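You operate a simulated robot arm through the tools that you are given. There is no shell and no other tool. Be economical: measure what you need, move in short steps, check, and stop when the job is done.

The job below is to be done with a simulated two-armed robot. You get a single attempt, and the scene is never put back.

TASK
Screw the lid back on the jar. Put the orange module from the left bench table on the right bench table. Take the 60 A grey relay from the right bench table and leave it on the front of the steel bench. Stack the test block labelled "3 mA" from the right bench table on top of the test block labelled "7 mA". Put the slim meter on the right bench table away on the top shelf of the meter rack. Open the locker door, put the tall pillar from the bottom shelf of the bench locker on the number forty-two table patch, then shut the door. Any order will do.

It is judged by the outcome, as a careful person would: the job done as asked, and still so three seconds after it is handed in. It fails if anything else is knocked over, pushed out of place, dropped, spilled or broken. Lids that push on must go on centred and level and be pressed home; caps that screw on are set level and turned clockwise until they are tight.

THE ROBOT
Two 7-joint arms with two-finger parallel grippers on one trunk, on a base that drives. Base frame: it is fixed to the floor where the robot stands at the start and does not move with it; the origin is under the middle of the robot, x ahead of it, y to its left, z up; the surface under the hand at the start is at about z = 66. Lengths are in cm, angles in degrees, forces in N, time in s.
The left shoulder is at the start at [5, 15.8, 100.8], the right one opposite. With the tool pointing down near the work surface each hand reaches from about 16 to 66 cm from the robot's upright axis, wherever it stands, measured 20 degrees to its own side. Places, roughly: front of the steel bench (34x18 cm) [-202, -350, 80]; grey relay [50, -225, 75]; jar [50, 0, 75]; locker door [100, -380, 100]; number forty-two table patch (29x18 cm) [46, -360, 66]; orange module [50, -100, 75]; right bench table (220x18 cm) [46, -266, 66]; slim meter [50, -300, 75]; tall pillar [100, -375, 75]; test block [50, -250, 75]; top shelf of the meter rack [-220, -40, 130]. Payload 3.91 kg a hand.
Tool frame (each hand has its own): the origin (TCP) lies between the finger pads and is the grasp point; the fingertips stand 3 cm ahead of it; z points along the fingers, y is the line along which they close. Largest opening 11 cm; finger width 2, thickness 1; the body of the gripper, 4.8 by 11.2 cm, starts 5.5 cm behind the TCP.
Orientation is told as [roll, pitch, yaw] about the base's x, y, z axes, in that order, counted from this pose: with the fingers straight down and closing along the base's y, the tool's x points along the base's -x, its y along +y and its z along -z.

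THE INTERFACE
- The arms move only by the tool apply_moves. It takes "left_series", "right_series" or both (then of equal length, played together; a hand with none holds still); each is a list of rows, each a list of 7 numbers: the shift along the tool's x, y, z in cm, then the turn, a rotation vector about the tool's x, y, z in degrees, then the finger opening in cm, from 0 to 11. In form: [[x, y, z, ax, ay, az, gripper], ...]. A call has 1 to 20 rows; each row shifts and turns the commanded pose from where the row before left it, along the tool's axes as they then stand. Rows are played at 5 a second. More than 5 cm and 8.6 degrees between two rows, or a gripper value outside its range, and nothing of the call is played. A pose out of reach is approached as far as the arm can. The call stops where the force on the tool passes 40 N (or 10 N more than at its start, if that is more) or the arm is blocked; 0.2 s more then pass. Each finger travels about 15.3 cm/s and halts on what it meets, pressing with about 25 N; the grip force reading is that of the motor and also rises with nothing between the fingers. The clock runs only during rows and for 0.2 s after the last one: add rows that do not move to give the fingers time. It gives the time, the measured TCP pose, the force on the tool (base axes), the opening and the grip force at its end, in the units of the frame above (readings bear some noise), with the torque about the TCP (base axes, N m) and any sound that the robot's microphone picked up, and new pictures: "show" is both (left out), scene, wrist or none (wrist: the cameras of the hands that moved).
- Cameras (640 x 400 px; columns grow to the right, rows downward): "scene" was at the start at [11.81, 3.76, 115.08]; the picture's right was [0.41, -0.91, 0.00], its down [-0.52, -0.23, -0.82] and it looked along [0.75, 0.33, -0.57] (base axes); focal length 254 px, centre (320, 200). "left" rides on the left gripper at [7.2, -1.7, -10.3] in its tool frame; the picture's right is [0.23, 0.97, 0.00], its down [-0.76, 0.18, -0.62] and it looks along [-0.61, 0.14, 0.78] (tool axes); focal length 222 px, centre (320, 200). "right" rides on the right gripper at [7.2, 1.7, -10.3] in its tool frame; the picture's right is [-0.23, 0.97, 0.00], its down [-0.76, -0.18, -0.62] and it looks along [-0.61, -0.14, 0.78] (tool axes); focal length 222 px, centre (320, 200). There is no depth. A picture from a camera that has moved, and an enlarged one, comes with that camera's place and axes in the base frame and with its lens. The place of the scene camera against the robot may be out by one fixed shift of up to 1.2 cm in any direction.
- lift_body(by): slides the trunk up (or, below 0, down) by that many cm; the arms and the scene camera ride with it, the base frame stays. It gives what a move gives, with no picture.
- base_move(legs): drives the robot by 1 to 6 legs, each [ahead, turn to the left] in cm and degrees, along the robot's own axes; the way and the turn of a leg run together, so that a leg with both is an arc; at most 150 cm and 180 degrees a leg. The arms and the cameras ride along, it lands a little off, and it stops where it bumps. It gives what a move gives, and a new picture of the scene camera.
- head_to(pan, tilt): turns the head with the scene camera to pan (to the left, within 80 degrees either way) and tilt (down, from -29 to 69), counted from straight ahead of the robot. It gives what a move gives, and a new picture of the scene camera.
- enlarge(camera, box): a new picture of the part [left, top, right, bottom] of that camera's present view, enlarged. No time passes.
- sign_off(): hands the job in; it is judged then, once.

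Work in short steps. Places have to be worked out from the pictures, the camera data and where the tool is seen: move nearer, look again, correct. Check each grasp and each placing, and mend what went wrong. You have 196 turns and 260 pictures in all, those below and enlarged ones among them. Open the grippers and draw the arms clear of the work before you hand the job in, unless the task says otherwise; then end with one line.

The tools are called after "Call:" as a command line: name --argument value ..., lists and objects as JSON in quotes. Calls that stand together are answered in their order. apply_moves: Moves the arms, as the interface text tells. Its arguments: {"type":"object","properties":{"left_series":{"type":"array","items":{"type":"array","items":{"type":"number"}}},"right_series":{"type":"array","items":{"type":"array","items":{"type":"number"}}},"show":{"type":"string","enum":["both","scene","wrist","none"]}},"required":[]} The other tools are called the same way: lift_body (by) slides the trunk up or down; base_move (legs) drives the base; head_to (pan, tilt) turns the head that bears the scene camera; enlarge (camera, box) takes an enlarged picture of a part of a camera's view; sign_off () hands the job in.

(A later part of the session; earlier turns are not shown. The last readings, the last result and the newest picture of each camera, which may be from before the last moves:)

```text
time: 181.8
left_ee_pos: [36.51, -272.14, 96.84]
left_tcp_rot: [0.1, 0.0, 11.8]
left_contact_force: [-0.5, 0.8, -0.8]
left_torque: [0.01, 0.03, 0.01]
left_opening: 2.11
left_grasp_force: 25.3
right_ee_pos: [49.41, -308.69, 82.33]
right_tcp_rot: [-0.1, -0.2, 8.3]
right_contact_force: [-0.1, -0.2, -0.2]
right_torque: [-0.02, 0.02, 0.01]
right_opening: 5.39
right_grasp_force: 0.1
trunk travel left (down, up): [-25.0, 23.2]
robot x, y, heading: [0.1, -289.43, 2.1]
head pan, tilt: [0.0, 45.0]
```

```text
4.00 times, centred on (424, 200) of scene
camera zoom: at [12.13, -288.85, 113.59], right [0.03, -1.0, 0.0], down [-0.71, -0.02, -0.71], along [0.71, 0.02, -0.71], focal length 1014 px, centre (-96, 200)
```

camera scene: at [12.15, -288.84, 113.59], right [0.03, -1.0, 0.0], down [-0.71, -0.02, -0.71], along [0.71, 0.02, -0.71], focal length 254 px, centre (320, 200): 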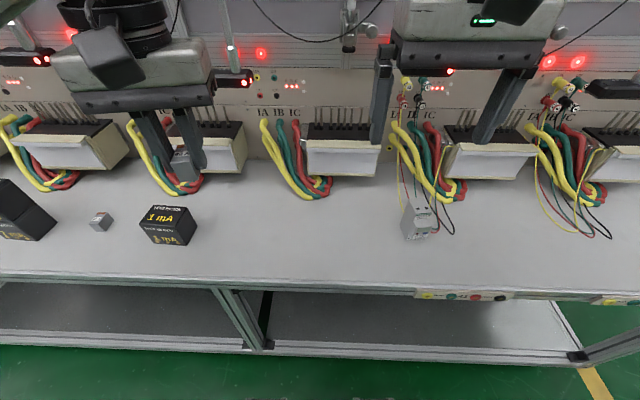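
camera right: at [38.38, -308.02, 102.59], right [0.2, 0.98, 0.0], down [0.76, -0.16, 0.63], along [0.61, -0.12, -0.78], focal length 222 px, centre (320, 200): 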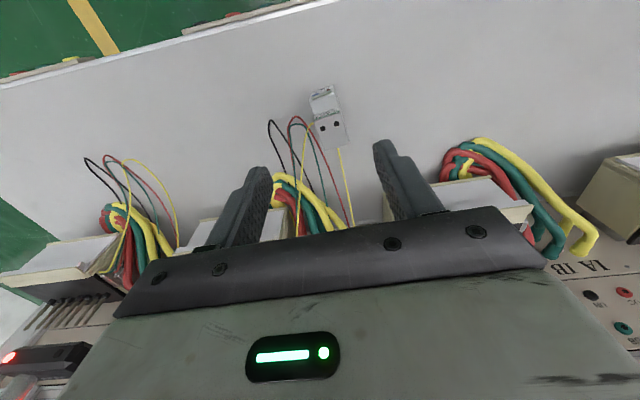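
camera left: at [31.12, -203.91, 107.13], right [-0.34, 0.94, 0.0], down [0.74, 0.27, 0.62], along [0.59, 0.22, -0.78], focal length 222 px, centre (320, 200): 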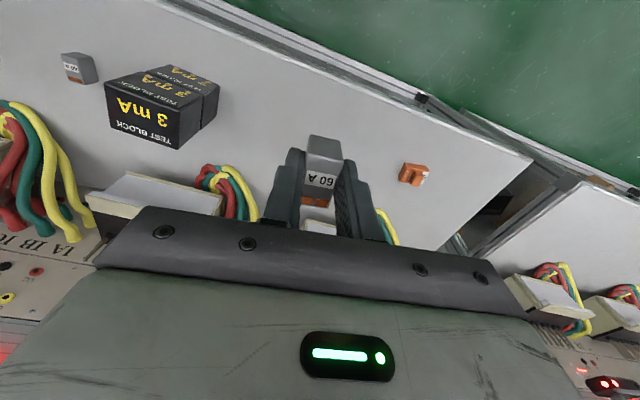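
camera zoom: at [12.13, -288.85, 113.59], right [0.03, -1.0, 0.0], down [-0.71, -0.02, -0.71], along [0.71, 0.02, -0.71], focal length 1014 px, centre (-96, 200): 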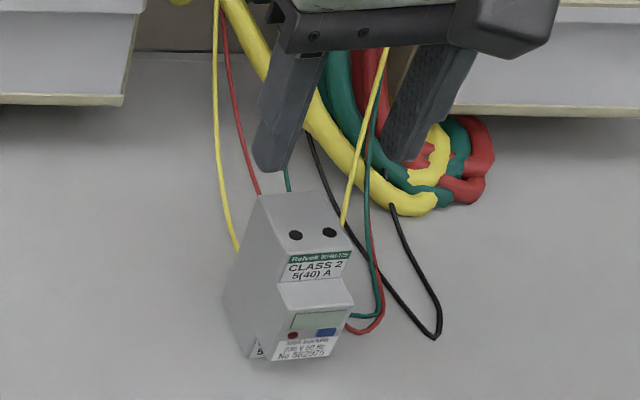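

Aligned; shift -0.5 in x (tool +x), narrow opening to avoid the hanging wires, and descend carefully.

Call:
apply_moves --right_series '[[0.5, 0, 1, 0, 0, 0, 4.6], [0, 0, 2, 0, 0, 0, 4.6], [0, 0, 2, 0, 0, 0, 4.6], [0, 0, 2, 0, 0, 0, 4.6], [0, 0, 2, 0, 0, 0, 4.6], [0, 0, 1.2, 0, 0, 0, 4.6], [0, 0, 0, 0, 0, 0, 4.6]]'

Call:
enlarge --camera "scene" --box '[360, 150, 488, 250]'

```text
time: 183.3
left_ee_pos: [36.46, -272.29, 96.81]
left_tcp_rot: [0.1, 0.0, 11.9]
left_contact_force: [-0.5, -0.5, -0.9]
left_torque: [0.0, -0.01, 0.02]
left_opening: 2.08
left_grasp_force: 24.9
right_ee_pos: [48.97, -308.75, 72.24]
right_tcp_rot: [-0.1, -0.1, 8.3]
right_contact_force: [0.1, 0.0, 0.0]
right_torque: [0.0, -0.03, -0.02]
right_opening: 4.58
right_grasp_force: 0.0
trunk travel left (down, up): [-25.0, 23.2]
robot x, y, heading: [0.53, -289.43, 1.9]
head pan, tilt: [0.0, 45.0]
camera scene: at [12.13, -288.84, 113.59], right [0.03, -1.0, 0.0], down [-0.71, -0.02, -0.71], along [0.71, 0.02, -0.71], focal length 254 px, centre (320, 200)
camera right: at [41.51, -308.1, 82.58], right [0.09, 1.0, 0.0], down [0.78, -0.07, 0.63], along [0.62, -0.05, -0.78], focal length 222 px, centre (320, 200)
```

scene: 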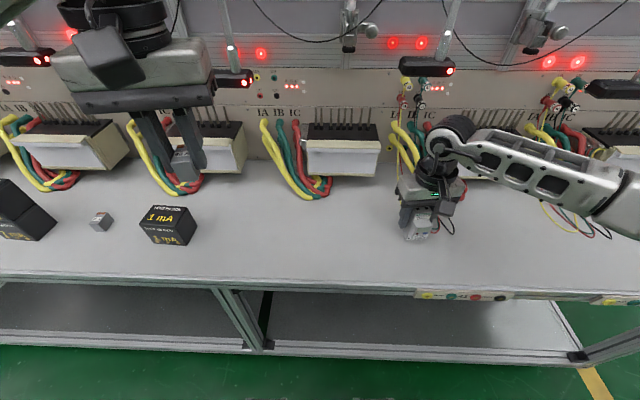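
right: 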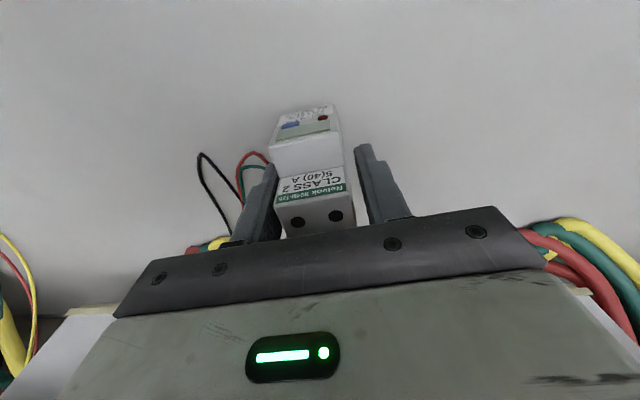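

```text
4.00 times, centred on (424, 200) of scene
camera zoom: at [12.13, -288.84, 113.59], right [0.03, -1.0, 0.0], down [-0.71, -0.02, -0.71], along [0.71, 0.02, -0.71], focal length 1014 px, centre (-96, 200)
```

zoom: 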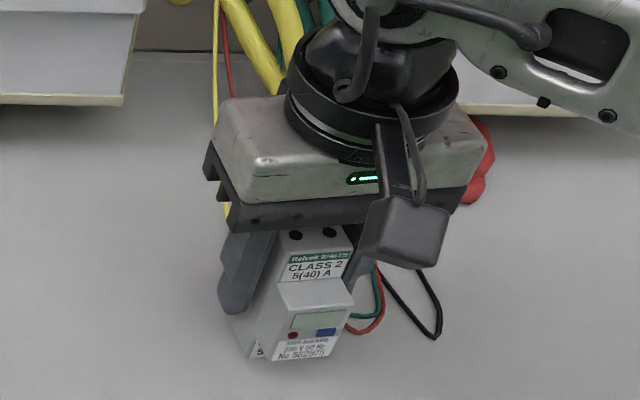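

No contact. The -y finger is nearly touching, so I shift -0.4 along tool y, then close and lift a little.

Call:
apply_moves --right_series '[[0, -0.4, 0, 0, 0, 0, 4.6], [0, 0, 0, 0, 0, 0, 4.6], [0, 0, 0, 0, 0, 0, 2], [0, 0, 0, 0, 0, 0, 2], [0, 0, 0, 0, 0, 0, 2], [0, 0, -1, 0, 0, 0, 2], [0, 0, -2, 0, 0, 0, 2], [0, 0, 0, 0, 0, 0, 2]]'

```text
time: 185.2
left_ee_pos: [36.52, -272.28, 96.84]
left_tcp_rot: [0.1, 0.1, 12.0]
left_contact_force: [0.6, -1.1, 0.2]
left_torque: [-0.01, 0.0, -0.01]
left_opening: 2.07
left_grasp_force: 25.3
right_ee_pos: [48.99, -309.27, 75.26]
right_tcp_rot: [-0.1, -0.2, 8.3]
right_contact_force: [-0.4, 0.2, -1.6]
right_torque: [0.02, -0.01, 0.03]
right_opening: 3.59
right_grasp_force: 25.3
trunk travel left (down, up): [-25.0, 23.2]
robot x, y, heading: [0.2, -289.79, 1.6]
head pan, tilt: [0.0, 45.0]
camera scene: at [12.14, -288.85, 113.59], right [0.03, -1.0, 0.0], down [-0.71, -0.02, -0.71], along [0.71, 0.02, -0.71], focal length 254 px, centre (320, 200)
camera right: at [41.53, -308.63, 85.63], right [0.09, 1.0, 0.0], down [0.78, -0.07, 0.63], along [0.62, -0.05, -0.78], focal length 222 px, centre (320, 200)
```

scene: 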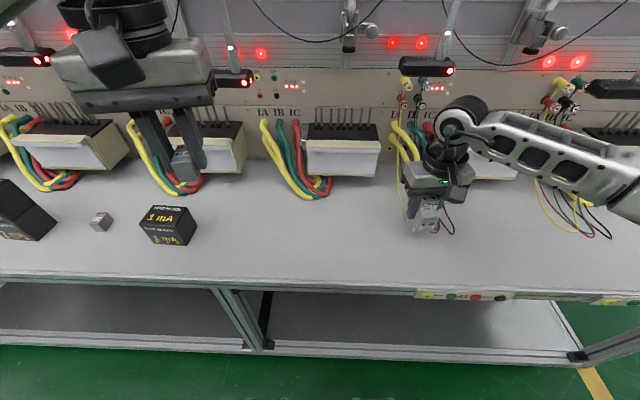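
right: 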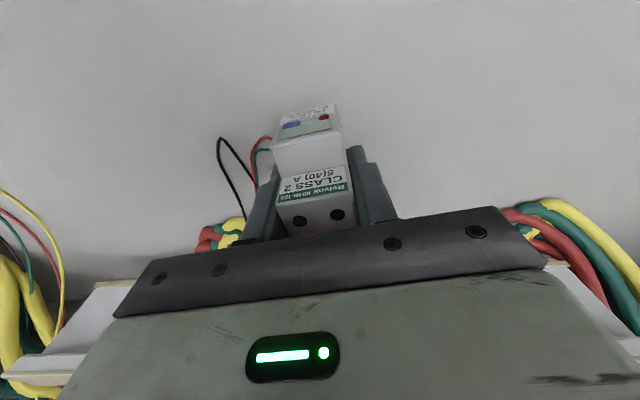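

Meter held and lifting cleanly. I raise it and tuck the arm.

Call:
apply_moves --right_series '[[1, 0, -3, 0, 0, 0, 2], [1, 0, -4, 0, 0, 0, 2], [1, 0, -4, 0, 0, 0, 2], [2, 0, -4, 0, 0, 0, 2], [2.5, 0, -4, 0, 0, 0, 2], [2.5, 0, -4, 0, 0, 0, 2], [2.5, 0, -2, 0, 0, 0, 2]]' --show "none"

Call:
base_move --legs '[[-25, 0], [0, 178.2]]'

Call:
head_to --pan 0 --tilt 20

```text
time: 186.8
left_ee_pos: [36.41, -272.29, 96.82]
left_tcp_rot: [0.1, 0.1, 11.9]
left_contact_force: [0.4, -0.2, -0.1]
left_torque: [-0.03, -0.03, -0.02]
left_opening: 2.08
left_grasp_force: 25.2
right_ee_pos: [36.27, -310.97, 100.3]
right_tcp_rot: [-0.2, -0.3, 8.3]
right_contact_force: [0.9, -0.7, -1.4]
right_torque: [0.01, 0.0, 0.0]
right_opening: 3.59
right_grasp_force: 25.1
trunk travel left (down, up): [-25.0, 23.2]
robot x, y, heading: [0.28, -289.58, 1.8]
head pan, tilt: [0.0, 45.0]
```

```text
time: 196.0
left_ee_pos: [-60.77, -308.1, 96.72]
left_tcp_rot: [0.1, 0.1, -166.9]
left_contact_force: [-0.5, 0.3, -0.6]
left_torque: [0.03, 0.0, 0.0]
left_opening: 2.1
left_grasp_force: 25.5
right_ee_pos: [-61.39, -269.39, 100.18]
right_tcp_rot: [-0.1, -0.3, -170.6]
right_contact_force: [0.3, 0.9, -0.8]
right_torque: [0.02, 0.02, 0.01]
right_opening: 3.61
right_grasp_force: 25.4
trunk travel left (down, up): [-25.0, 23.2]
robot x, y, heading: [-24.8, -290.15, -177.0]
head pan, tilt: [0.0, 45.0]
camera scene: at [-37.22, -290.67, 113.59], right [-0.05, 1.0, 0.0], down [0.71, 0.04, -0.71], along [-0.71, -0.04, -0.71], focal length 254 px, centre (320, 200)
```

scene: 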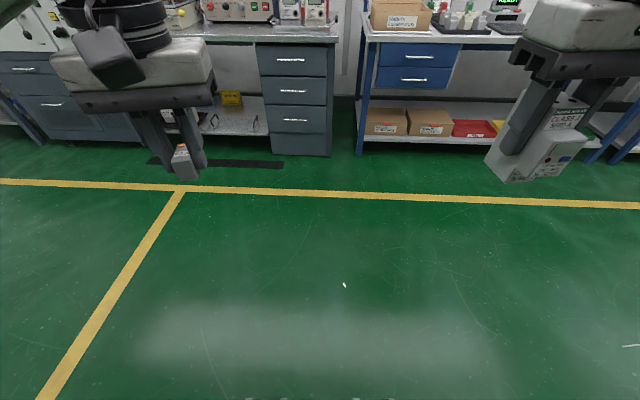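

```text
time: 196.9
left_ee_pos: [-60.73, -308.15, 96.79]
left_tcp_rot: [0.1, 0.0, -166.9]
left_contact_force: [0.8, 0.5, -0.5]
left_torque: [-0.04, -0.04, -0.01]
left_opening: 2.1
left_grasp_force: 25.0
right_ee_pos: [-61.49, -269.6, 100.07]
right_tcp_rot: [-0.1, -0.2, -170.6]
right_contact_force: [-0.3, 0.1, -1.4]
right_torque: [0.01, 0.0, 0.02]
right_opening: 3.6
right_grasp_force: 24.7
trunk travel left (down, up): [-25.0, 23.2]
robot x, y, heading: [-24.75, -289.88, -177.1]
head pan, tilt: [0.0, 20.0]
camera scene: at [-38.4, -290.73, 117.45], right [-0.05, 1.0, 0.0], down [0.34, 0.02, -0.94], along [-0.94, -0.05, -0.34], focal length 254 px, centre (320, 200)
```

scene: 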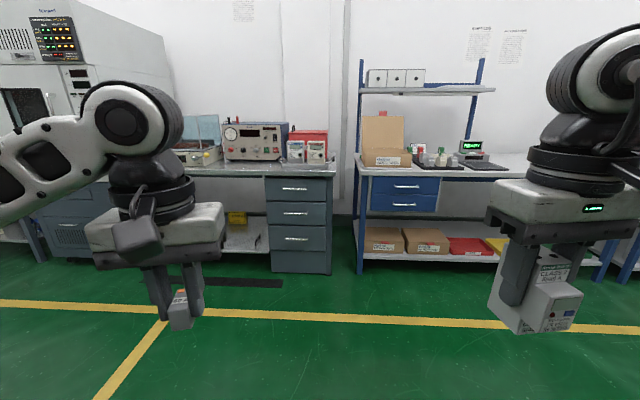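

The steel bench (drawers) is to the left. I drive up to it with the left hand toward its front at y ≈ -350.

Call:
base_move --legs '[[0, 16.9], [125, 0], [0, -19.8]]'

Call:
head_to --pan 15 --tilt 40

```text
time: 205.3
left_ee_pos: [-181.13, -349.5, 96.72]
left_tcp_rot: [0.2, 0.0, -170.0]
left_contact_force: [0.4, 0.2, -1.5]
left_torque: [0.02, -0.01, 0.02]
left_opening: 2.12
left_grasp_force: 24.7
right_ee_pos: [-179.68, -310.81, 100.1]
right_tcp_rot: [0.0, -0.3, -173.6]
right_contact_force: [0.3, 0.3, -1.9]
right_torque: [0.01, 0.01, 0.02]
right_opening: 3.6
right_grasp_force: 25.6
trunk travel left (down, up): [-25.0, 23.2]
robot x, y, heading: [-144.1, -333.2, 180.0]
head pan, tilt: [0.0, 20.0]
camera scene: at [-157.87, -333.25, 117.46], right [0.0, 1.0, 0.0], down [0.34, 0.0, -0.94], along [-0.94, 0.0, -0.34], focal length 254 px, centre (320, 200)
```

scene: 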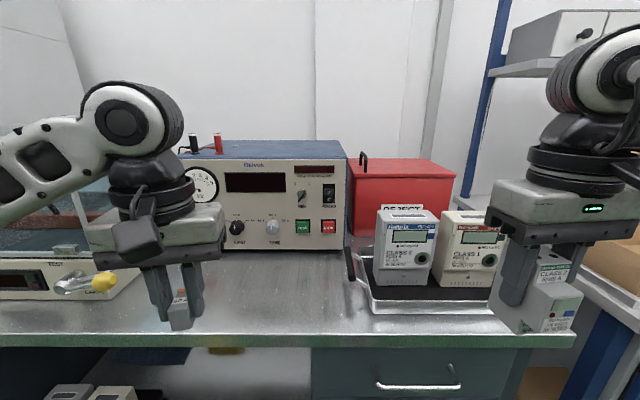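

```text
time: 206.1
left_ee_pos: [-181.14, -349.52, 96.84]
left_tcp_rot: [0.2, -0.1, -169.9]
left_contact_force: [-0.1, -0.1, -0.5]
left_torque: [-0.04, 0.01, -0.01]
left_opening: 2.09
left_grasp_force: 24.7
right_ee_pos: [-179.8, -310.88, 100.11]
right_tcp_rot: [-0.1, -0.2, -173.6]
right_contact_force: [1.0, 0.4, -1.1]
right_torque: [-0.02, -0.01, 0.02]
right_opening: 3.57
right_grasp_force: 24.9
trunk travel left (down, up): [-25.0, 23.2]
robot x, y, heading: [-143.92, -333.63, 179.9]
head pan, tilt: [15.0, 40.0]
camera scene: at [-156.78, -335.47, 114.32], right [-0.26, 0.97, 0.0], down [0.62, 0.17, -0.77], along [-0.74, -0.2, -0.64], focal length 254 px, centre (320, 200)
```

scene: 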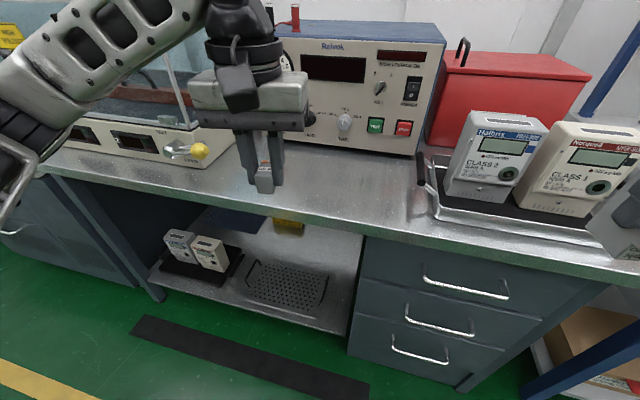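

Front edge of the steel bench is at x ≈ -191, and the space around [-201, -350] is free. I move the relay over it.

Call:
apply_moves --left_series '[[-3.9, -0.7, 0, 0, 0, 0, 1], [-3.9, -0.7, 0, 0, 0, 0, 1], [-3.9, -0.7, 1, 0, 0, 0, 1], [-3.9, -0.7, 2, 0, 0, 0, 1], [-3.9, -0.7, 2, 0, 0, 0, 1], [0, 0, 2, 0, 0, 0, 1], [0, 0, 0, 0, 0, 0, 1]]'

```text
time: 207.7
left_ee_pos: [-200.95, -349.23, 89.84]
left_tcp_rot: [0.1, 0.0, -169.9]
left_contact_force: [0.3, -0.1, 0.6]
left_torque: [0.0, 0.0, 0.02]
left_opening: 2.1
left_grasp_force: 24.5
right_ee_pos: [-179.77, -310.85, 100.13]
right_tcp_rot: [-0.1, -0.2, -173.6]
right_contact_force: [0.1, 1.3, -1.1]
right_torque: [-0.02, 0.0, 0.05]
right_opening: 3.55
right_grasp_force: 25.2
trunk travel left (down, up): [-25.0, 23.2]
robot x, y, heading: [-144.61, -333.76, 179.9]
head pan, tilt: [15.0, 40.0]
camera scene: at [-156.78, -335.48, 114.32], right [-0.26, 0.97, 0.0], down [0.62, 0.17, -0.77], along [-0.74, -0.2, -0.64], focal length 254 px, centre (320, 200)
camera left: at [-194.05, -346.23, 100.17], right [0.39, -0.92, 0.0], down [-0.72, -0.31, 0.62], along [-0.57, -0.25, -0.78], focal length 222 px, centre (320, 200)
```

scene: 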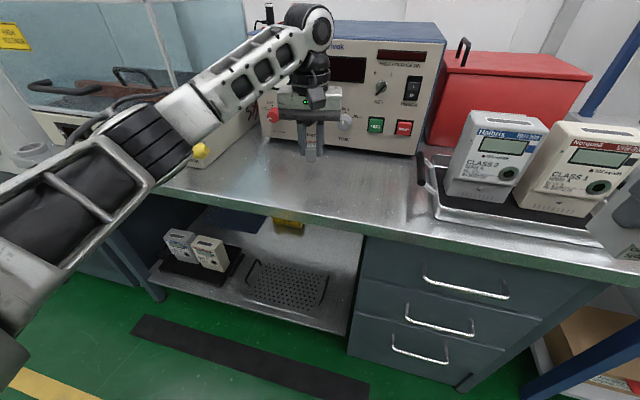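
left: 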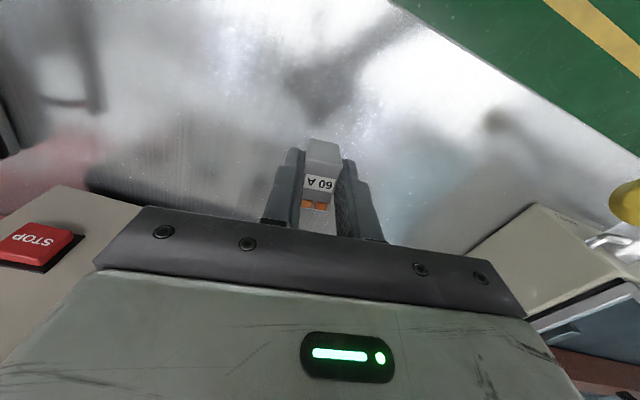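

I shift 2 cm back toward the edge and lower until contact.

Call:
apply_moves --left_series '[[2, 0.3, 1, 0, 0, 0, 1], [0, 0, 2, 0, 0, 0, 1], [0, 0, 1.5, 0, 0, 0, 1], [0, 0, 0.6, 0, 0, 0, 1], [0, 0, 0.2, 0, 0, 0, 1], [0, 0, 0.2, 0, 0, 0, 1], [0, 0, 0, 0, 0, 0, 1]]' --show "wrist"

Call:
enlarge --camera "scene" --box '[260, 100, 380, 200]'

```text
time: 209.3
left_ee_pos: [-198.82, -349.47, 84.2]
left_tcp_rot: [0.1, 0.0, -169.9]
left_contact_force: [1.1, 1.3, -0.8]
left_torque: [0.02, -0.01, 0.0]
left_opening: 2.1
left_grasp_force: 25.1
right_ee_pos: [-179.7, -310.79, 100.2]
right_tcp_rot: [-0.2, -0.2, -173.6]
right_contact_force: [0.8, 0.1, -1.3]
right_torque: [0.0, -0.02, 0.01]
right_opening: 3.59
right_grasp_force: 24.5
trunk travel left (down, up): [-25.0, 23.2]
robot x, y, heading: [-144.43, -333.77, 180.2]
head pan, tilt: [15.0, 40.0]
camera left: at [-192.0, -346.33, 94.63], right [0.39, -0.92, 0.0], down [-0.72, -0.31, 0.62], along [-0.57, -0.25, -0.78], focal length 222 px, centre (320, 200)
```

left: 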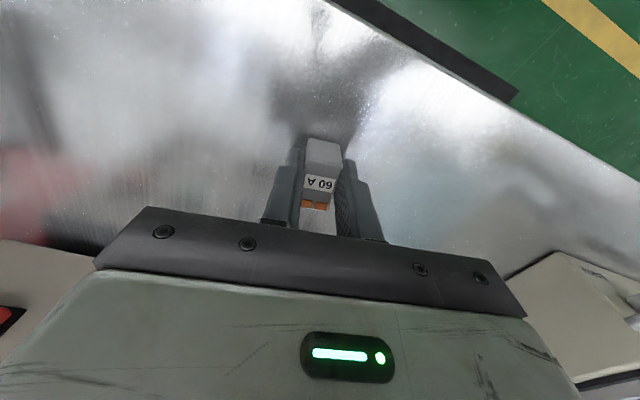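

```text
4.00 times, centred on (320, 150) of scene
camera zoom: at [-156.78, -335.48, 114.32], right [-0.26, 0.97, 0.0], down [0.62, 0.17, -0.77], along [-0.74, -0.2, -0.64], focal length 1014 px, centre (320, 400)
```

zoom: 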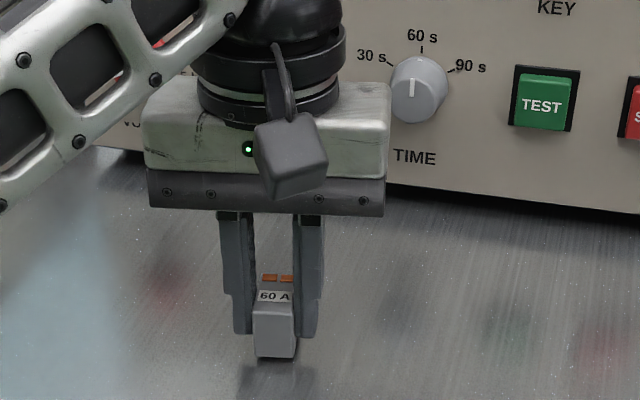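

No contact yet; I lower further in small steps.

Call:
apply_moves --left_series '[[0, 0, 0.15, 0, 0, 0, 1], [0, 0, 0.15, 0, 0, 0, 1], [0, 0, 0.1, 0, 0, 0, 1], [0, 0, 0, 0, 0, 0, 1]]' --show "none"

Call:
enlarge --camera "scene" --box '[290, 150, 370, 200]'

```text
time: 210.3
left_ee_pos: [-198.85, -349.44, 83.88]
left_tcp_rot: [0.1, 0.1, -169.9]
left_contact_force: [0.7, -0.3, -0.2]
left_torque: [-0.02, -0.03, 0.0]
left_opening: 2.1
left_grasp_force: 25.0
right_ee_pos: [-179.74, -310.92, 100.08]
right_tcp_rot: [-0.1, -0.3, -173.5]
right_contact_force: [-0.3, -0.5, -1.0]
right_torque: [0.0, 0.02, 0.02]
right_opening: 3.57
right_grasp_force: 25.4
trunk travel left (down, up): [-25.0, 23.2]
robot x, y, heading: [-144.03, -333.81, 179.8]
head pan, tilt: [15.0, 40.0]
```

```text
8.00 times, centred on (330, 175) of scene
camera zoom: at [-156.78, -335.48, 114.32], right [-0.26, 0.97, 0.0], down [0.62, 0.17, -0.77], along [-0.74, -0.2, -0.64], focal length 2028 px, centre (240, 400)
```

zoom: 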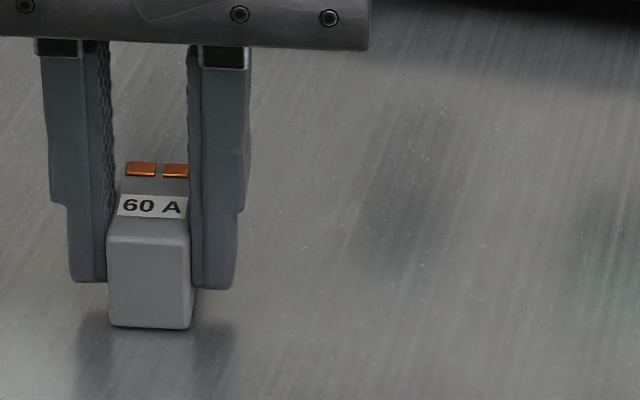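

Very near the surface; I step down further until the force shows contact.

Call:
apply_moves --left_series '[[0, 0, 0.1, 0, 0, 0, 1], [0, 0, 0.1, 0, 0, 0, 1], [0, 0, 0.1, 0, 0, 0, 1], [0, 0, 0, 0, 0, 0, 1]]' --show "none"

```text
time: 211.3
left_ee_pos: [-198.89, -349.46, 83.69]
left_tcp_rot: [0.0, -0.2, -169.9]
left_contact_force: [0.2, -2.3, 15.4]
left_torque: [0.01, -0.18, 0.0]
left_opening: 2.09
left_grasp_force: 25.2
right_ee_pos: [-179.77, -310.89, 100.31]
right_tcp_rot: [0.0, -0.3, -173.6]
right_contact_force: [0.8, -0.5, -1.6]
right_torque: [-0.01, -0.04, 0.01]
right_opening: 3.57
right_grasp_force: 25.3
trunk travel left (down, up): [-25.0, 23.2]
robot x, y, heading: [-144.39, -333.58, 179.7]
head pan, tilt: [15.0, 40.0]
```

Contact (15 N). I ease up a hair, open, and retreat upward and back.

Call:
apply_moves --left_series '[[0, 0, -0.1, 0, 0, 0, 1], [0, 0, 0, 0, 0, 0, 4], [0, 0, 0, 0, 0, 0, 5], [0, 0, 0, 0, 0, 0, 5], [0, 0, -3, 0, 0, 0, 5], [0, 0, -4, 0, 0, 0, 5], [0, 0, -4, 0, 0, 0, 5], [4, 0, -2, 0, 0, 0, 5], [4, 0, -1, 0, 0, 0, 5], [4, 0, 0, 0, 0, 0, 5], [4, 0, 0, 0, 0, 0, 5], [4, 0, 0, 0, 0, 0, 5]]' --show "scene"

Call:
head_to --pan -70 --tilt 10

```text
time: 213.9
left_ee_pos: [-179.1, -345.56, 97.5]
left_tcp_rot: [0.1, 0.0, -169.9]
left_contact_force: [-0.4, -0.2, -0.3]
left_torque: [0.05, 0.01, -0.02]
left_opening: 4.98
left_grasp_force: 0.0
right_ee_pos: [-179.76, -310.89, 100.12]
right_tcp_rot: [-0.1, -0.3, -173.5]
right_contact_force: [-0.9, -0.3, -1.4]
right_torque: [0.01, 0.01, 0.05]
right_opening: 3.55
right_grasp_force: 25.3
trunk travel left (down, up): [-25.0, 23.2]
robot x, y, heading: [-144.59, -333.62, 179.8]
head pan, tilt: [15.0, 40.0]
camera scene: at [-156.76, -335.47, 114.32], right [-0.26, 0.97, 0.0], down [0.62, 0.17, -0.77], along [-0.74, -0.2, -0.64], focal length 254 px, centre (320, 200)
```

scene: 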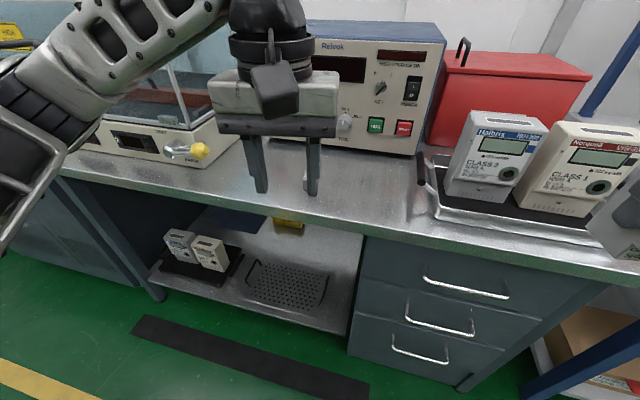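

```text
time: 215.5
left_ee_pos: [-179.2, -345.78, 97.49]
left_tcp_rot: [0.1, 0.0, -169.8]
left_contact_force: [0.3, 0.1, -0.2]
left_torque: [0.03, 0.01, 0.0]
left_opening: 5.02
left_grasp_force: 0.0
right_ee_pos: [-179.74, -310.97, 100.15]
right_tcp_rot: [-0.2, -0.2, -173.6]
right_contact_force: [-0.3, 0.2, -1.4]
right_torque: [0.03, -0.04, 0.02]
right_opening: 3.56
right_grasp_force: 25.4
trunk travel left (down, up): [-25.0, 23.2]
robot x, y, heading: [-144.26, -333.79, 179.9]
head pan, tilt: [-70.0, 10.0]
camera scene: at [-151.74, -324.54, 119.09], right [0.94, 0.34, 0.0], down [0.06, -0.16, -0.98], along [-0.34, 0.93, -0.17], focal length 254 px, centre (320, 200)
```

scene: 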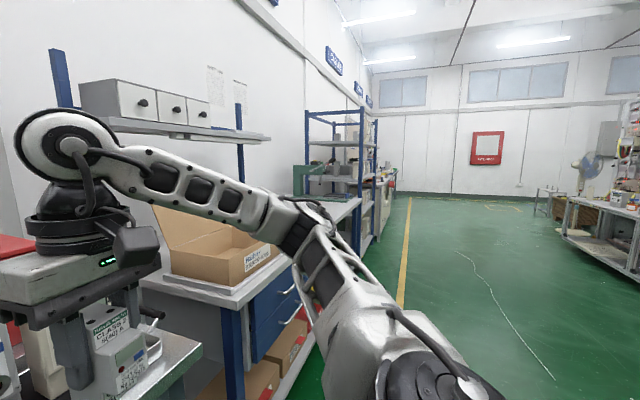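

Relay is placed. I back off and drive to the meter rack, near [-150, -60].

Call:
base_move --legs '[[-40, 0], [0, -90], [150, 0], [124, 0], [0, 90]]'

Call:
head_to --pan 0 --tilt 5

```text
time: 238.7
left_ee_pos: [-133.95, -70.0, 97.56]
left_tcp_rot: [0.0, 0.0, -170.1]
left_contact_force: [-0.6, 0.1, 0.3]
left_torque: [0.02, -0.01, -0.03]
left_opening: 5.04
left_grasp_force: 0.1
right_ee_pos: [-134.53, -35.19, 99.99]
right_tcp_rot: [-0.1, -0.2, -173.6]
right_contact_force: [-0.1, 0.1, -1.2]
right_torque: [0.0, 0.01, 0.03]
right_opening: 3.6
right_grasp_force: 25.3
trunk travel left (down, up): [-25.0, 23.2]
robot x, y, heading: [-99.04, -58.19, 179.9]
head pan, tilt: [-70.0, 10.0]
camera scene: at [-106.58, -48.92, 119.09], right [0.94, 0.34, 0.0], down [0.06, -0.16, -0.98], along [-0.33, 0.93, -0.17], focal length 254 px, centre (320, 200)
```

scene: 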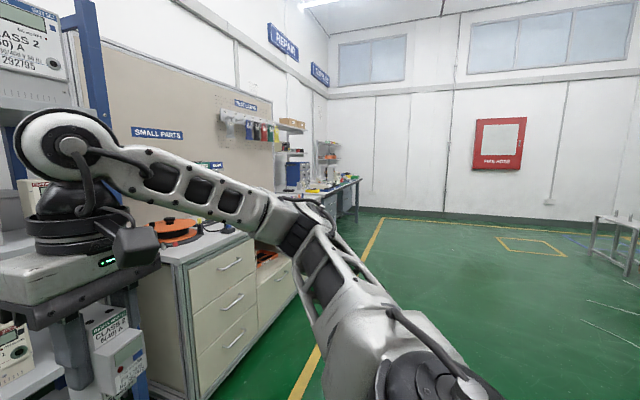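

```text
time: 240.2
left_ee_pos: [-134.05, -69.93, 97.44]
left_tcp_rot: [0.2, 0.0, -170.3]
left_contact_force: [-0.3, -0.3, -0.1]
left_torque: [0.01, 0.02, 0.0]
left_opening: 5.02
left_grasp_force: 0.0
right_ee_pos: [-134.5, -35.24, 100.22]
right_tcp_rot: [-0.1, -0.1, -173.7]
right_contact_force: [-0.9, 0.2, -0.9]
right_torque: [-0.02, 0.0, 0.02]
right_opening: 3.62
right_grasp_force: 25.3
trunk travel left (down, up): [-25.0, 23.2]
robot x, y, heading: [-98.95, -58.2, 179.7]
head pan, tilt: [0.0, 5.0]
camera scene: at [-112.61, -57.63, 119.89], right [0.0, 1.0, 0.0], down [0.09, 0.0, -1.0], along [-1.0, 0.0, -0.09], focal length 254 px, centre (320, 200)
```

scene: 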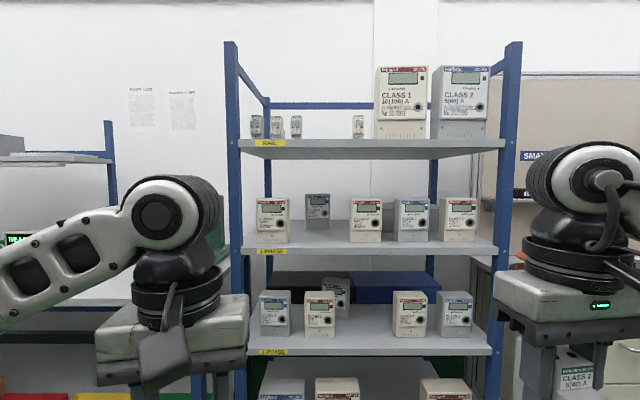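

The rack's top shelf ("RAIL") has a free gap near y ≈ -55 between the slim meters. I raise the trunk and then the right arm before approaching.

Call:
lift_body --by 22.5

Call:
apply_moves --right_series '[[0, 0, -4, 0, 0, 0, 2], [0, 0, -4, 0, 0, 0, 2], [0, 0, -4, 0, 0, 0, 2], [0, 0, -4, 0, 0, 0, 2], [0, 0, -4, 0, 0, 0, 2], [0, 0, -4, 0, 0, 0, 2], [0, 0, 0, 0, 0, 0, 2]]'

```text
time: 242.5
left_ee_pos: [-134.11, -70.05, 120.08]
left_tcp_rot: [0.2, 0.0, -170.0]
left_contact_force: [0.4, -0.6, -0.4]
left_torque: [-0.01, 0.04, 0.03]
left_opening: 5.02
left_grasp_force: 0.1
right_ee_pos: [-134.65, -35.04, 122.66]
right_tcp_rot: [-0.1, -0.1, -173.7]
right_contact_force: [0.7, 0.6, -1.1]
right_torque: [0.02, 0.0, -0.01]
right_opening: 3.58
right_grasp_force: 25.2
trunk travel left (down, up): [-47.5, 0.7]
robot x, y, heading: [-99.24, -57.63, 179.9]
head pan, tilt: [0.0, 5.0]
```

```text
time: 244.1
left_ee_pos: [-134.03, -69.98, 120.1]
left_tcp_rot: [0.2, 0.0, -170.1]
left_contact_force: [0.0, 0.4, 0.1]
left_torque: [-0.06, 0.01, 0.02]
left_opening: 5.02
left_grasp_force: 0.1
right_ee_pos: [-134.76, -35.4, 146.12]
right_tcp_rot: [0.0, -0.3, -173.7]
right_contact_force: [0.5, -0.3, -1.4]
right_torque: [-0.01, -0.05, 0.01]
right_opening: 3.57
right_grasp_force: 25.3
right hand out of reach, approached as far as the arm can: row 6
trunk travel left (down, up): [-47.5, 0.7]
robot x, y, heading: [-99.3, -58.02, 179.8]
head pan, tilt: [0.0, 5.0]
camera scene: at [-112.63, -57.53, 142.39], right [0.0, 1.0, 0.0], down [0.09, 0.0, -1.0], along [-1.0, 0.0, -0.09], focal length 254 px, centre (320, 200)
camera right: at [-127.32, -36.28, 156.5], right [-0.12, -0.99, 0.0], down [-0.77, 0.09, 0.63], along [-0.62, 0.07, -0.78], focal length 222 px, centre (320, 200)
```

scene: 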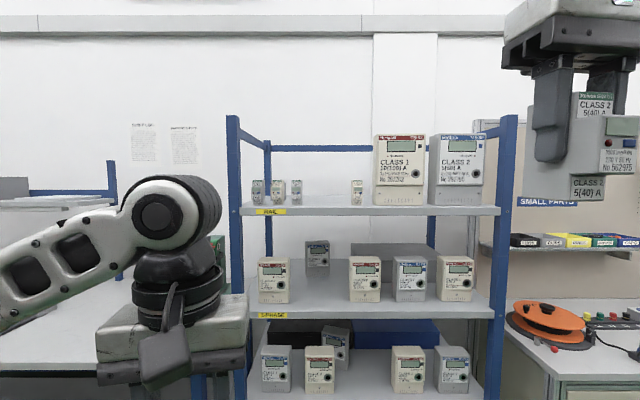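
right: 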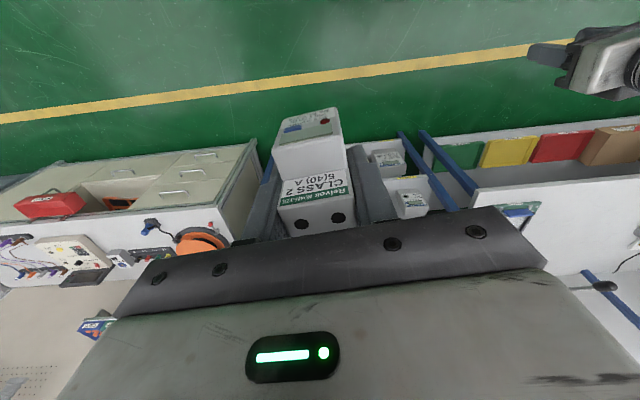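

Shelf top is about z 130.6 with its front edge near x -213. I lower the right hand slightly, pull the left arm back out of the rack's way, then approach.

Call:
apply_moves --left_series '[[3.5, 1.5, 0, 0, 0, 0, 5], [3.5, 1.5, 0, 0, 0, 0, 5], [3.5, 1.5, 0, 0, 0, 0, 5], [3.5, 1.5, 0, 0, 0, 0, 5], [0, 0, 0, 0, 0, 0, 5]]' --right_series '[[0, 0, 2, 0, 0, 0, 2], [0, 0, 2, 0, 0, 0, 2], [0, 0, 1, 0, 0, 0, 2], [0, 0, 0, 0, 0, 0, 2], [0, 0, 0, 0, 0, 0, 2]]' --show "none"

Call:
base_move --legs '[[0, 14], [62, 0], [0, -14]]'

Call:
head_to --pan -10 --tilt 25

```text
time: 245.3
left_ee_pos: [-118.74, -73.65, 119.92]
left_tcp_rot: [0.0, 0.0, -170.1]
left_contact_force: [0.0, 0.7, 0.2]
left_torque: [0.03, 0.01, -0.01]
left_opening: 5.01
left_grasp_force: 0.0
right_ee_pos: [-135.01, -35.3, 140.87]
right_tcp_rot: [0.0, -0.1, -173.8]
right_contact_force: [0.2, 0.2, -1.9]
right_torque: [0.01, -0.01, 0.0]
right_opening: 3.56
right_grasp_force: 24.9
trunk travel left (down, up): [-47.5, 0.7]
robot x, y, heading: [-99.03, -57.9, 179.8]
head pan, tilt: [0.0, 5.0]
```

```text
time: 250.5
left_ee_pos: [-179.15, -88.72, 119.91]
left_tcp_rot: [0.1, -0.2, -169.6]
left_contact_force: [-0.3, -0.4, -0.8]
left_torque: [-0.01, -0.01, -0.01]
left_opening: 5.02
left_grasp_force: 0.1
right_ee_pos: [-195.46, -50.65, 140.88]
right_tcp_rot: [0.0, -0.2, -173.4]
right_contact_force: [0.1, -0.1, -0.8]
right_torque: [-0.03, -0.01, -0.01]
right_opening: 3.61
right_grasp_force: 24.9
trunk travel left (down, up): [-47.5, 0.7]
robot x, y, heading: [-159.15, -73.17, -179.7]
head pan, tilt: [0.0, 5.0]
camera scene: at [-173.02, -72.66, 142.4], right [-0.01, 1.0, 0.0], down [0.09, 0.0, -1.0], along [-1.0, -0.01, -0.09], focal length 254 px, centre (320, 200)
```

scene: 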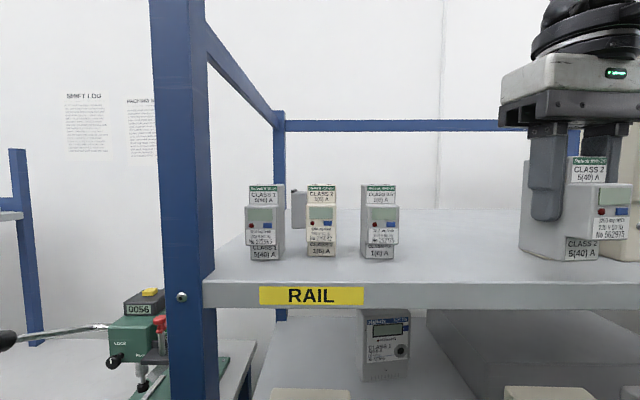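

```text
time: 251.3
left_ee_pos: [-179.09, -88.76, 119.93]
left_tcp_rot: [0.1, -0.1, -169.5]
left_contact_force: [0.1, -1.0, 0.0]
left_torque: [0.0, 0.02, 0.01]
left_opening: 5.04
left_grasp_force: 0.1
right_ee_pos: [-195.48, -50.68, 141.04]
right_tcp_rot: [-0.1, -0.3, -173.3]
right_contact_force: [0.3, -0.3, -1.3]
right_torque: [-0.03, 0.02, 0.0]
right_opening: 3.56
right_grasp_force: 25.0
trunk travel left (down, up): [-47.5, 0.7]
robot x, y, heading: [-159.71, -72.8, -179.2]
head pan, tilt: [-10.0, 25.0]
camera scene: at [-172.92, -71.11, 139.16], right [0.17, 0.99, 0.0], down [0.42, -0.07, -0.91], along [-0.89, 0.15, -0.42], focal length 254 px, centre (320, 200)
```

scene: 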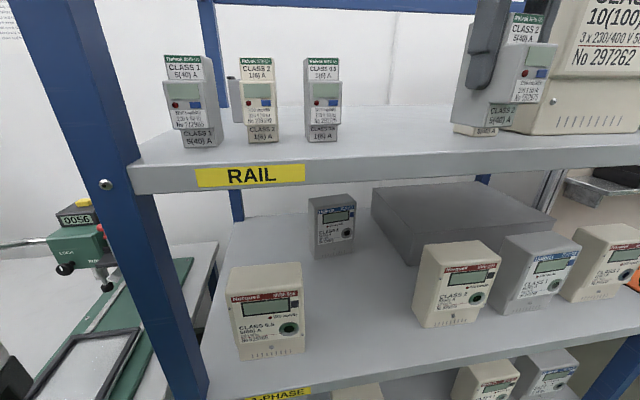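

Refined: shelf top z ≈ 132.3, front edge x ≈ -197.5, slim meters around x -205 with a free gap y -64…-42. I drive 4 cm nearer and check clearances.

Call:
base_move --legs '[[4, -0.6]]'

Call:
head_to --pan -25 --tilt 10

```text
time: 252.2
left_ee_pos: [-183.33, -88.63, 119.88]
left_tcp_rot: [0.0, 0.0, -170.2]
left_contact_force: [-0.7, 0.2, -1.5]
left_torque: [-0.05, -0.05, 0.0]
left_opening: 5.03
left_grasp_force: 0.0
right_ee_pos: [-199.34, -50.23, 140.96]
right_tcp_rot: [0.0, -0.2, -173.9]
right_contact_force: [-0.2, -0.4, -1.7]
right_torque: [0.02, -0.01, -0.02]
right_opening: 3.6
right_grasp_force: 25.5
trunk travel left (down, up): [-47.5, 0.7]
robot x, y, heading: [-163.49, -73.19, 179.7]
head pan, tilt: [-10.0, 25.0]
camera scene: at [-177.0, -70.96, 139.13], right [0.18, 0.98, 0.0], down [0.42, -0.08, -0.91], along [-0.89, 0.16, -0.42], focal length 254 px, centre (320, 200)
```

scene: 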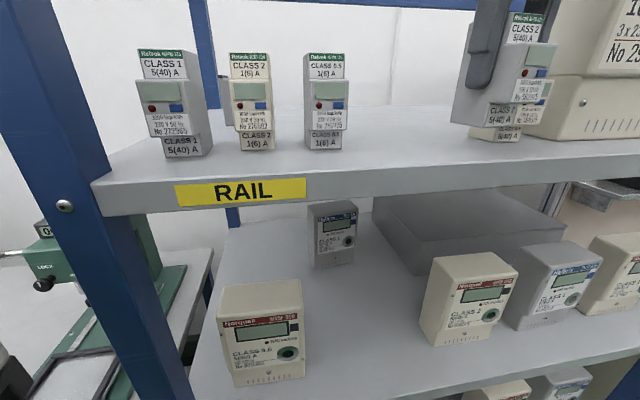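

```text
time: 253.0
left_ee_pos: [-183.27, -88.45, 119.91]
left_tcp_rot: [0.1, -0.2, -170.3]
left_contact_force: [-0.6, -0.2, 0.2]
left_torque: [-0.02, -0.01, -0.02]
left_opening: 5.01
left_grasp_force: 0.2
right_ee_pos: [-199.2, -50.29, 140.93]
right_tcp_rot: [-0.1, -0.3, -173.9]
right_contact_force: [-0.2, 0.4, -1.3]
right_torque: [0.02, 0.0, -0.01]
right_opening: 3.59
right_grasp_force: 25.4
trunk travel left (down, up): [-47.5, 0.7]
robot x, y, heading: [-163.41, -72.73, 179.7]
head pan, tilt: [-25.0, 10.0]
camera scene: at [-176.21, -68.65, 141.58], right [0.43, 0.9, 0.0], down [0.16, -0.07, -0.98], along [-0.89, 0.42, -0.17], focal length 254 px, centre (320, 200)
```

scene: 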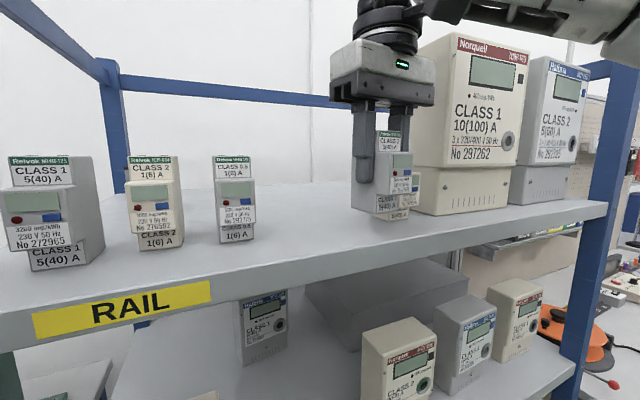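

The gap between the slim meters is clear; target about [-205, -53.5]. I shift sideways first, square up, then move in.

Call:
apply_moves --right_series '[[0, 1.7, 0, 0, 0, 3, 2], [0, 1.7, 0.3, 0, 0, 3, 2], [-2, 0, 0, 0, 0, 0, 2], [-2, 0, 0, 0, 0, 0, 2], [-2, 0, 0, 0, 0, 0, 2], [0, 0, 0, 0, 0, 0, 2]]'

```text
time: 254.4
left_ee_pos: [-183.18, -88.6, 119.84]
left_tcp_rot: [0.1, -0.1, -170.2]
left_contact_force: [0.6, 0.3, 0.9]
left_torque: [-0.01, 0.0, -0.02]
left_opening: 5.0
left_grasp_force: 0.1
right_ee_pos: [-204.92, -53.52, 140.8]
right_tcp_rot: [0.0, -0.2, -179.9]
right_contact_force: [0.3, 0.0, -1.2]
right_torque: [0.02, -0.03, -0.01]
right_opening: 3.57
right_grasp_force: 25.5
trunk travel left (down, up): [-47.5, 0.7]
robot x, y, heading: [-163.99, -73.03, 179.6]
head pan, tilt: [-25.0, 10.0]
camera scene: at [-176.17, -68.62, 141.59], right [0.43, 0.9, 0.0], down [0.16, -0.07, -0.98], along [-0.89, 0.42, -0.17], focal length 254 px, centre (320, 200)
camera right: at [-197.62, -55.3, 151.04], right [-0.23, -0.97, 0.0], down [-0.76, 0.18, 0.63], along [-0.61, 0.14, -0.78], focal length 222 px, centre (320, 200)
```

scene: 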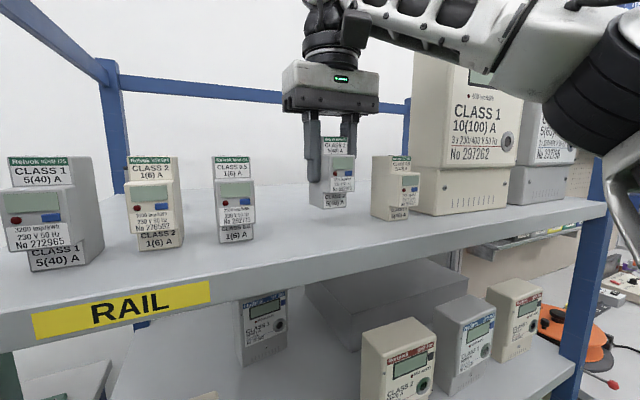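
right: 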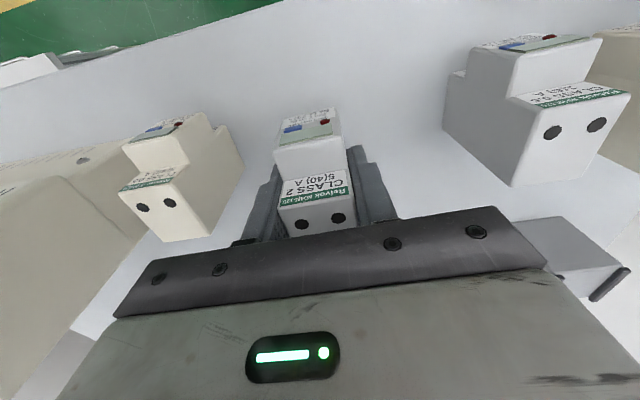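

Well placed over the gap. I lower toward the shelf, small steps at the end.

Call:
apply_moves --right_series '[[0, 0, 0.8, 0, 0, 0, 2], [0, 0, 0.5, 0, 0, 0, 2], [0, 0, 0.3, 0, 0, 0, 2], [0, 0, 0.15, 0, 0, 0, 2], [0, 0, 0.15, 0, 0, 0, 2], [0, 0, 0, 0, 0, 0, 2]]' --show "scene"

Call:
enlarge --camera "scene" --box '[280, 120, 420, 230]'

```text
time: 255.8
left_ee_pos: [-183.24, -88.56, 119.86]
left_tcp_rot: [0.1, -0.1, -170.2]
left_contact_force: [-0.4, 0.3, 0.7]
left_torque: [-0.01, -0.03, 0.03]
left_opening: 5.01
left_grasp_force: 0.0
right_ee_pos: [-205.1, -53.7, 138.79]
right_tcp_rot: [0.0, -0.2, -179.9]
right_contact_force: [0.2, -0.1, -1.4]
right_torque: [0.02, 0.01, -0.02]
right_opening: 3.61
right_grasp_force: 24.8
trunk travel left (down, up): [-47.5, 0.7]
robot x, y, heading: [-163.7, -73.04, 179.7]
head pan, tilt: [-25.0, 10.0]
camera scene: at [-176.21, -68.64, 141.59], right [0.43, 0.9, 0.0], down [0.16, -0.07, -0.98], along [-0.89, 0.42, -0.17], focal length 254 px, centre (320, 200)
```

scene: 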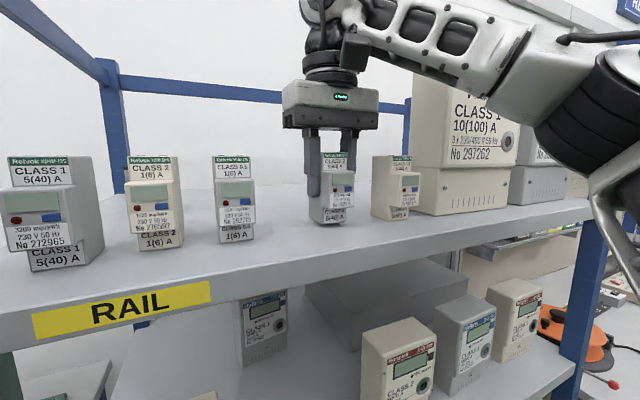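

```text
3.64 times, centred on (350, 175) of scene
camera zoom: at [-176.21, -68.64, 141.59], right [0.43, 0.9, 0.0], down [0.16, -0.07, -0.98], along [-0.89, 0.42, -0.17], focal length 922 px, centre (211, 291)
```

zoom: 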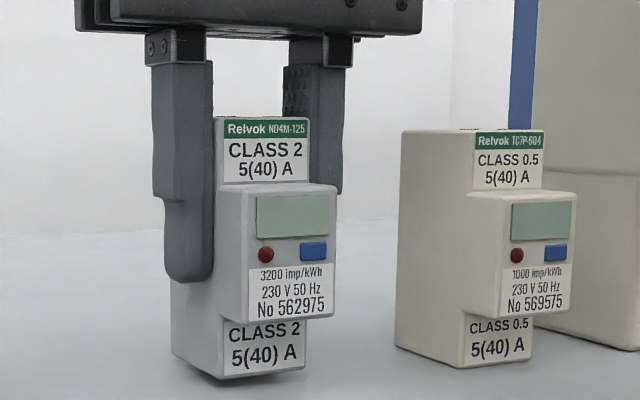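

Almost touching; a few more 0.1 cm steps.

Call:
apply_moves --right_series '[[0, 0, 0.1, 0, 0, 0, 2], [0, 0, 0.1, 0, 0, 0, 2], [0, 0, 0.1, 0, 0, 0, 2], [0, 0, 0, 0, 0, 0, 2]]' --show "none"

```text
time: 256.8
left_ee_pos: [-183.27, -88.52, 119.95]
left_tcp_rot: [0.0, -0.1, -170.2]
left_contact_force: [0.0, 0.0, 0.0]
left_torque: [0.01, 0.02, 0.0]
left_opening: 5.02
left_grasp_force: 0.0
right_ee_pos: [-204.89, -53.78, 138.41]
right_tcp_rot: [0.0, -0.2, -179.9]
right_contact_force: [0.2, 0.7, -1.7]
right_torque: [-0.01, 0.01, 0.02]
right_opening: 3.61
right_grasp_force: 25.4
trunk travel left (down, up): [-47.5, 0.7]
robot x, y, heading: [-163.54, -72.94, 179.8]
head pan, tilt: [-25.0, 10.0]
```

Call:
apply_moves --right_series '[[0, 0, 0.1, 0, 0, 0, 2], [0, 0, 0.1, 0, 0, 0, 2], [0, 0, 0.1, 0, 0, 0, 2], [0, 0, 0, 0, 0, 0, 2]]' --show "none"

Call:
enlarge --camera "scene" --box '[280, 120, 420, 230]'

```text
time: 257.8
left_ee_pos: [-183.19, -88.71, 119.93]
left_tcp_rot: [0.1, -0.2, -170.2]
left_contact_force: [0.5, 0.2, -0.8]
left_torque: [0.02, -0.01, 0.0]
left_opening: 5.01
left_grasp_force: 0.1
right_ee_pos: [-204.91, -53.71, 138.3]
right_tcp_rot: [0.0, -0.5, -180.0]
right_contact_force: [-2.3, 1.3, 11.9]
right_torque: [0.11, 0.55, -0.05]
right_opening: 3.58
right_grasp_force: 25.2
trunk travel left (down, up): [-47.5, 0.7]
robot x, y, heading: [-163.43, -72.72, 179.4]
head pan, tilt: [-25.0, 10.0]
```

```text
3.64 times, centred on (350, 175) of scene
camera zoom: at [-176.14, -68.67, 141.62], right [0.43, 0.9, 0.0], down [0.16, -0.07, -0.98], along [-0.89, 0.42, -0.17], focal length 922 px, centre (211, 291)
```

zoom: 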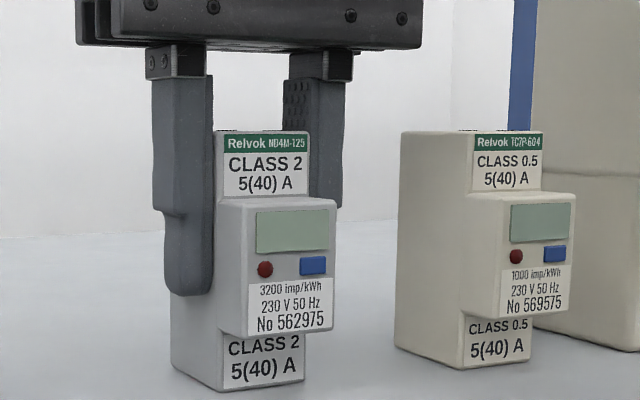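

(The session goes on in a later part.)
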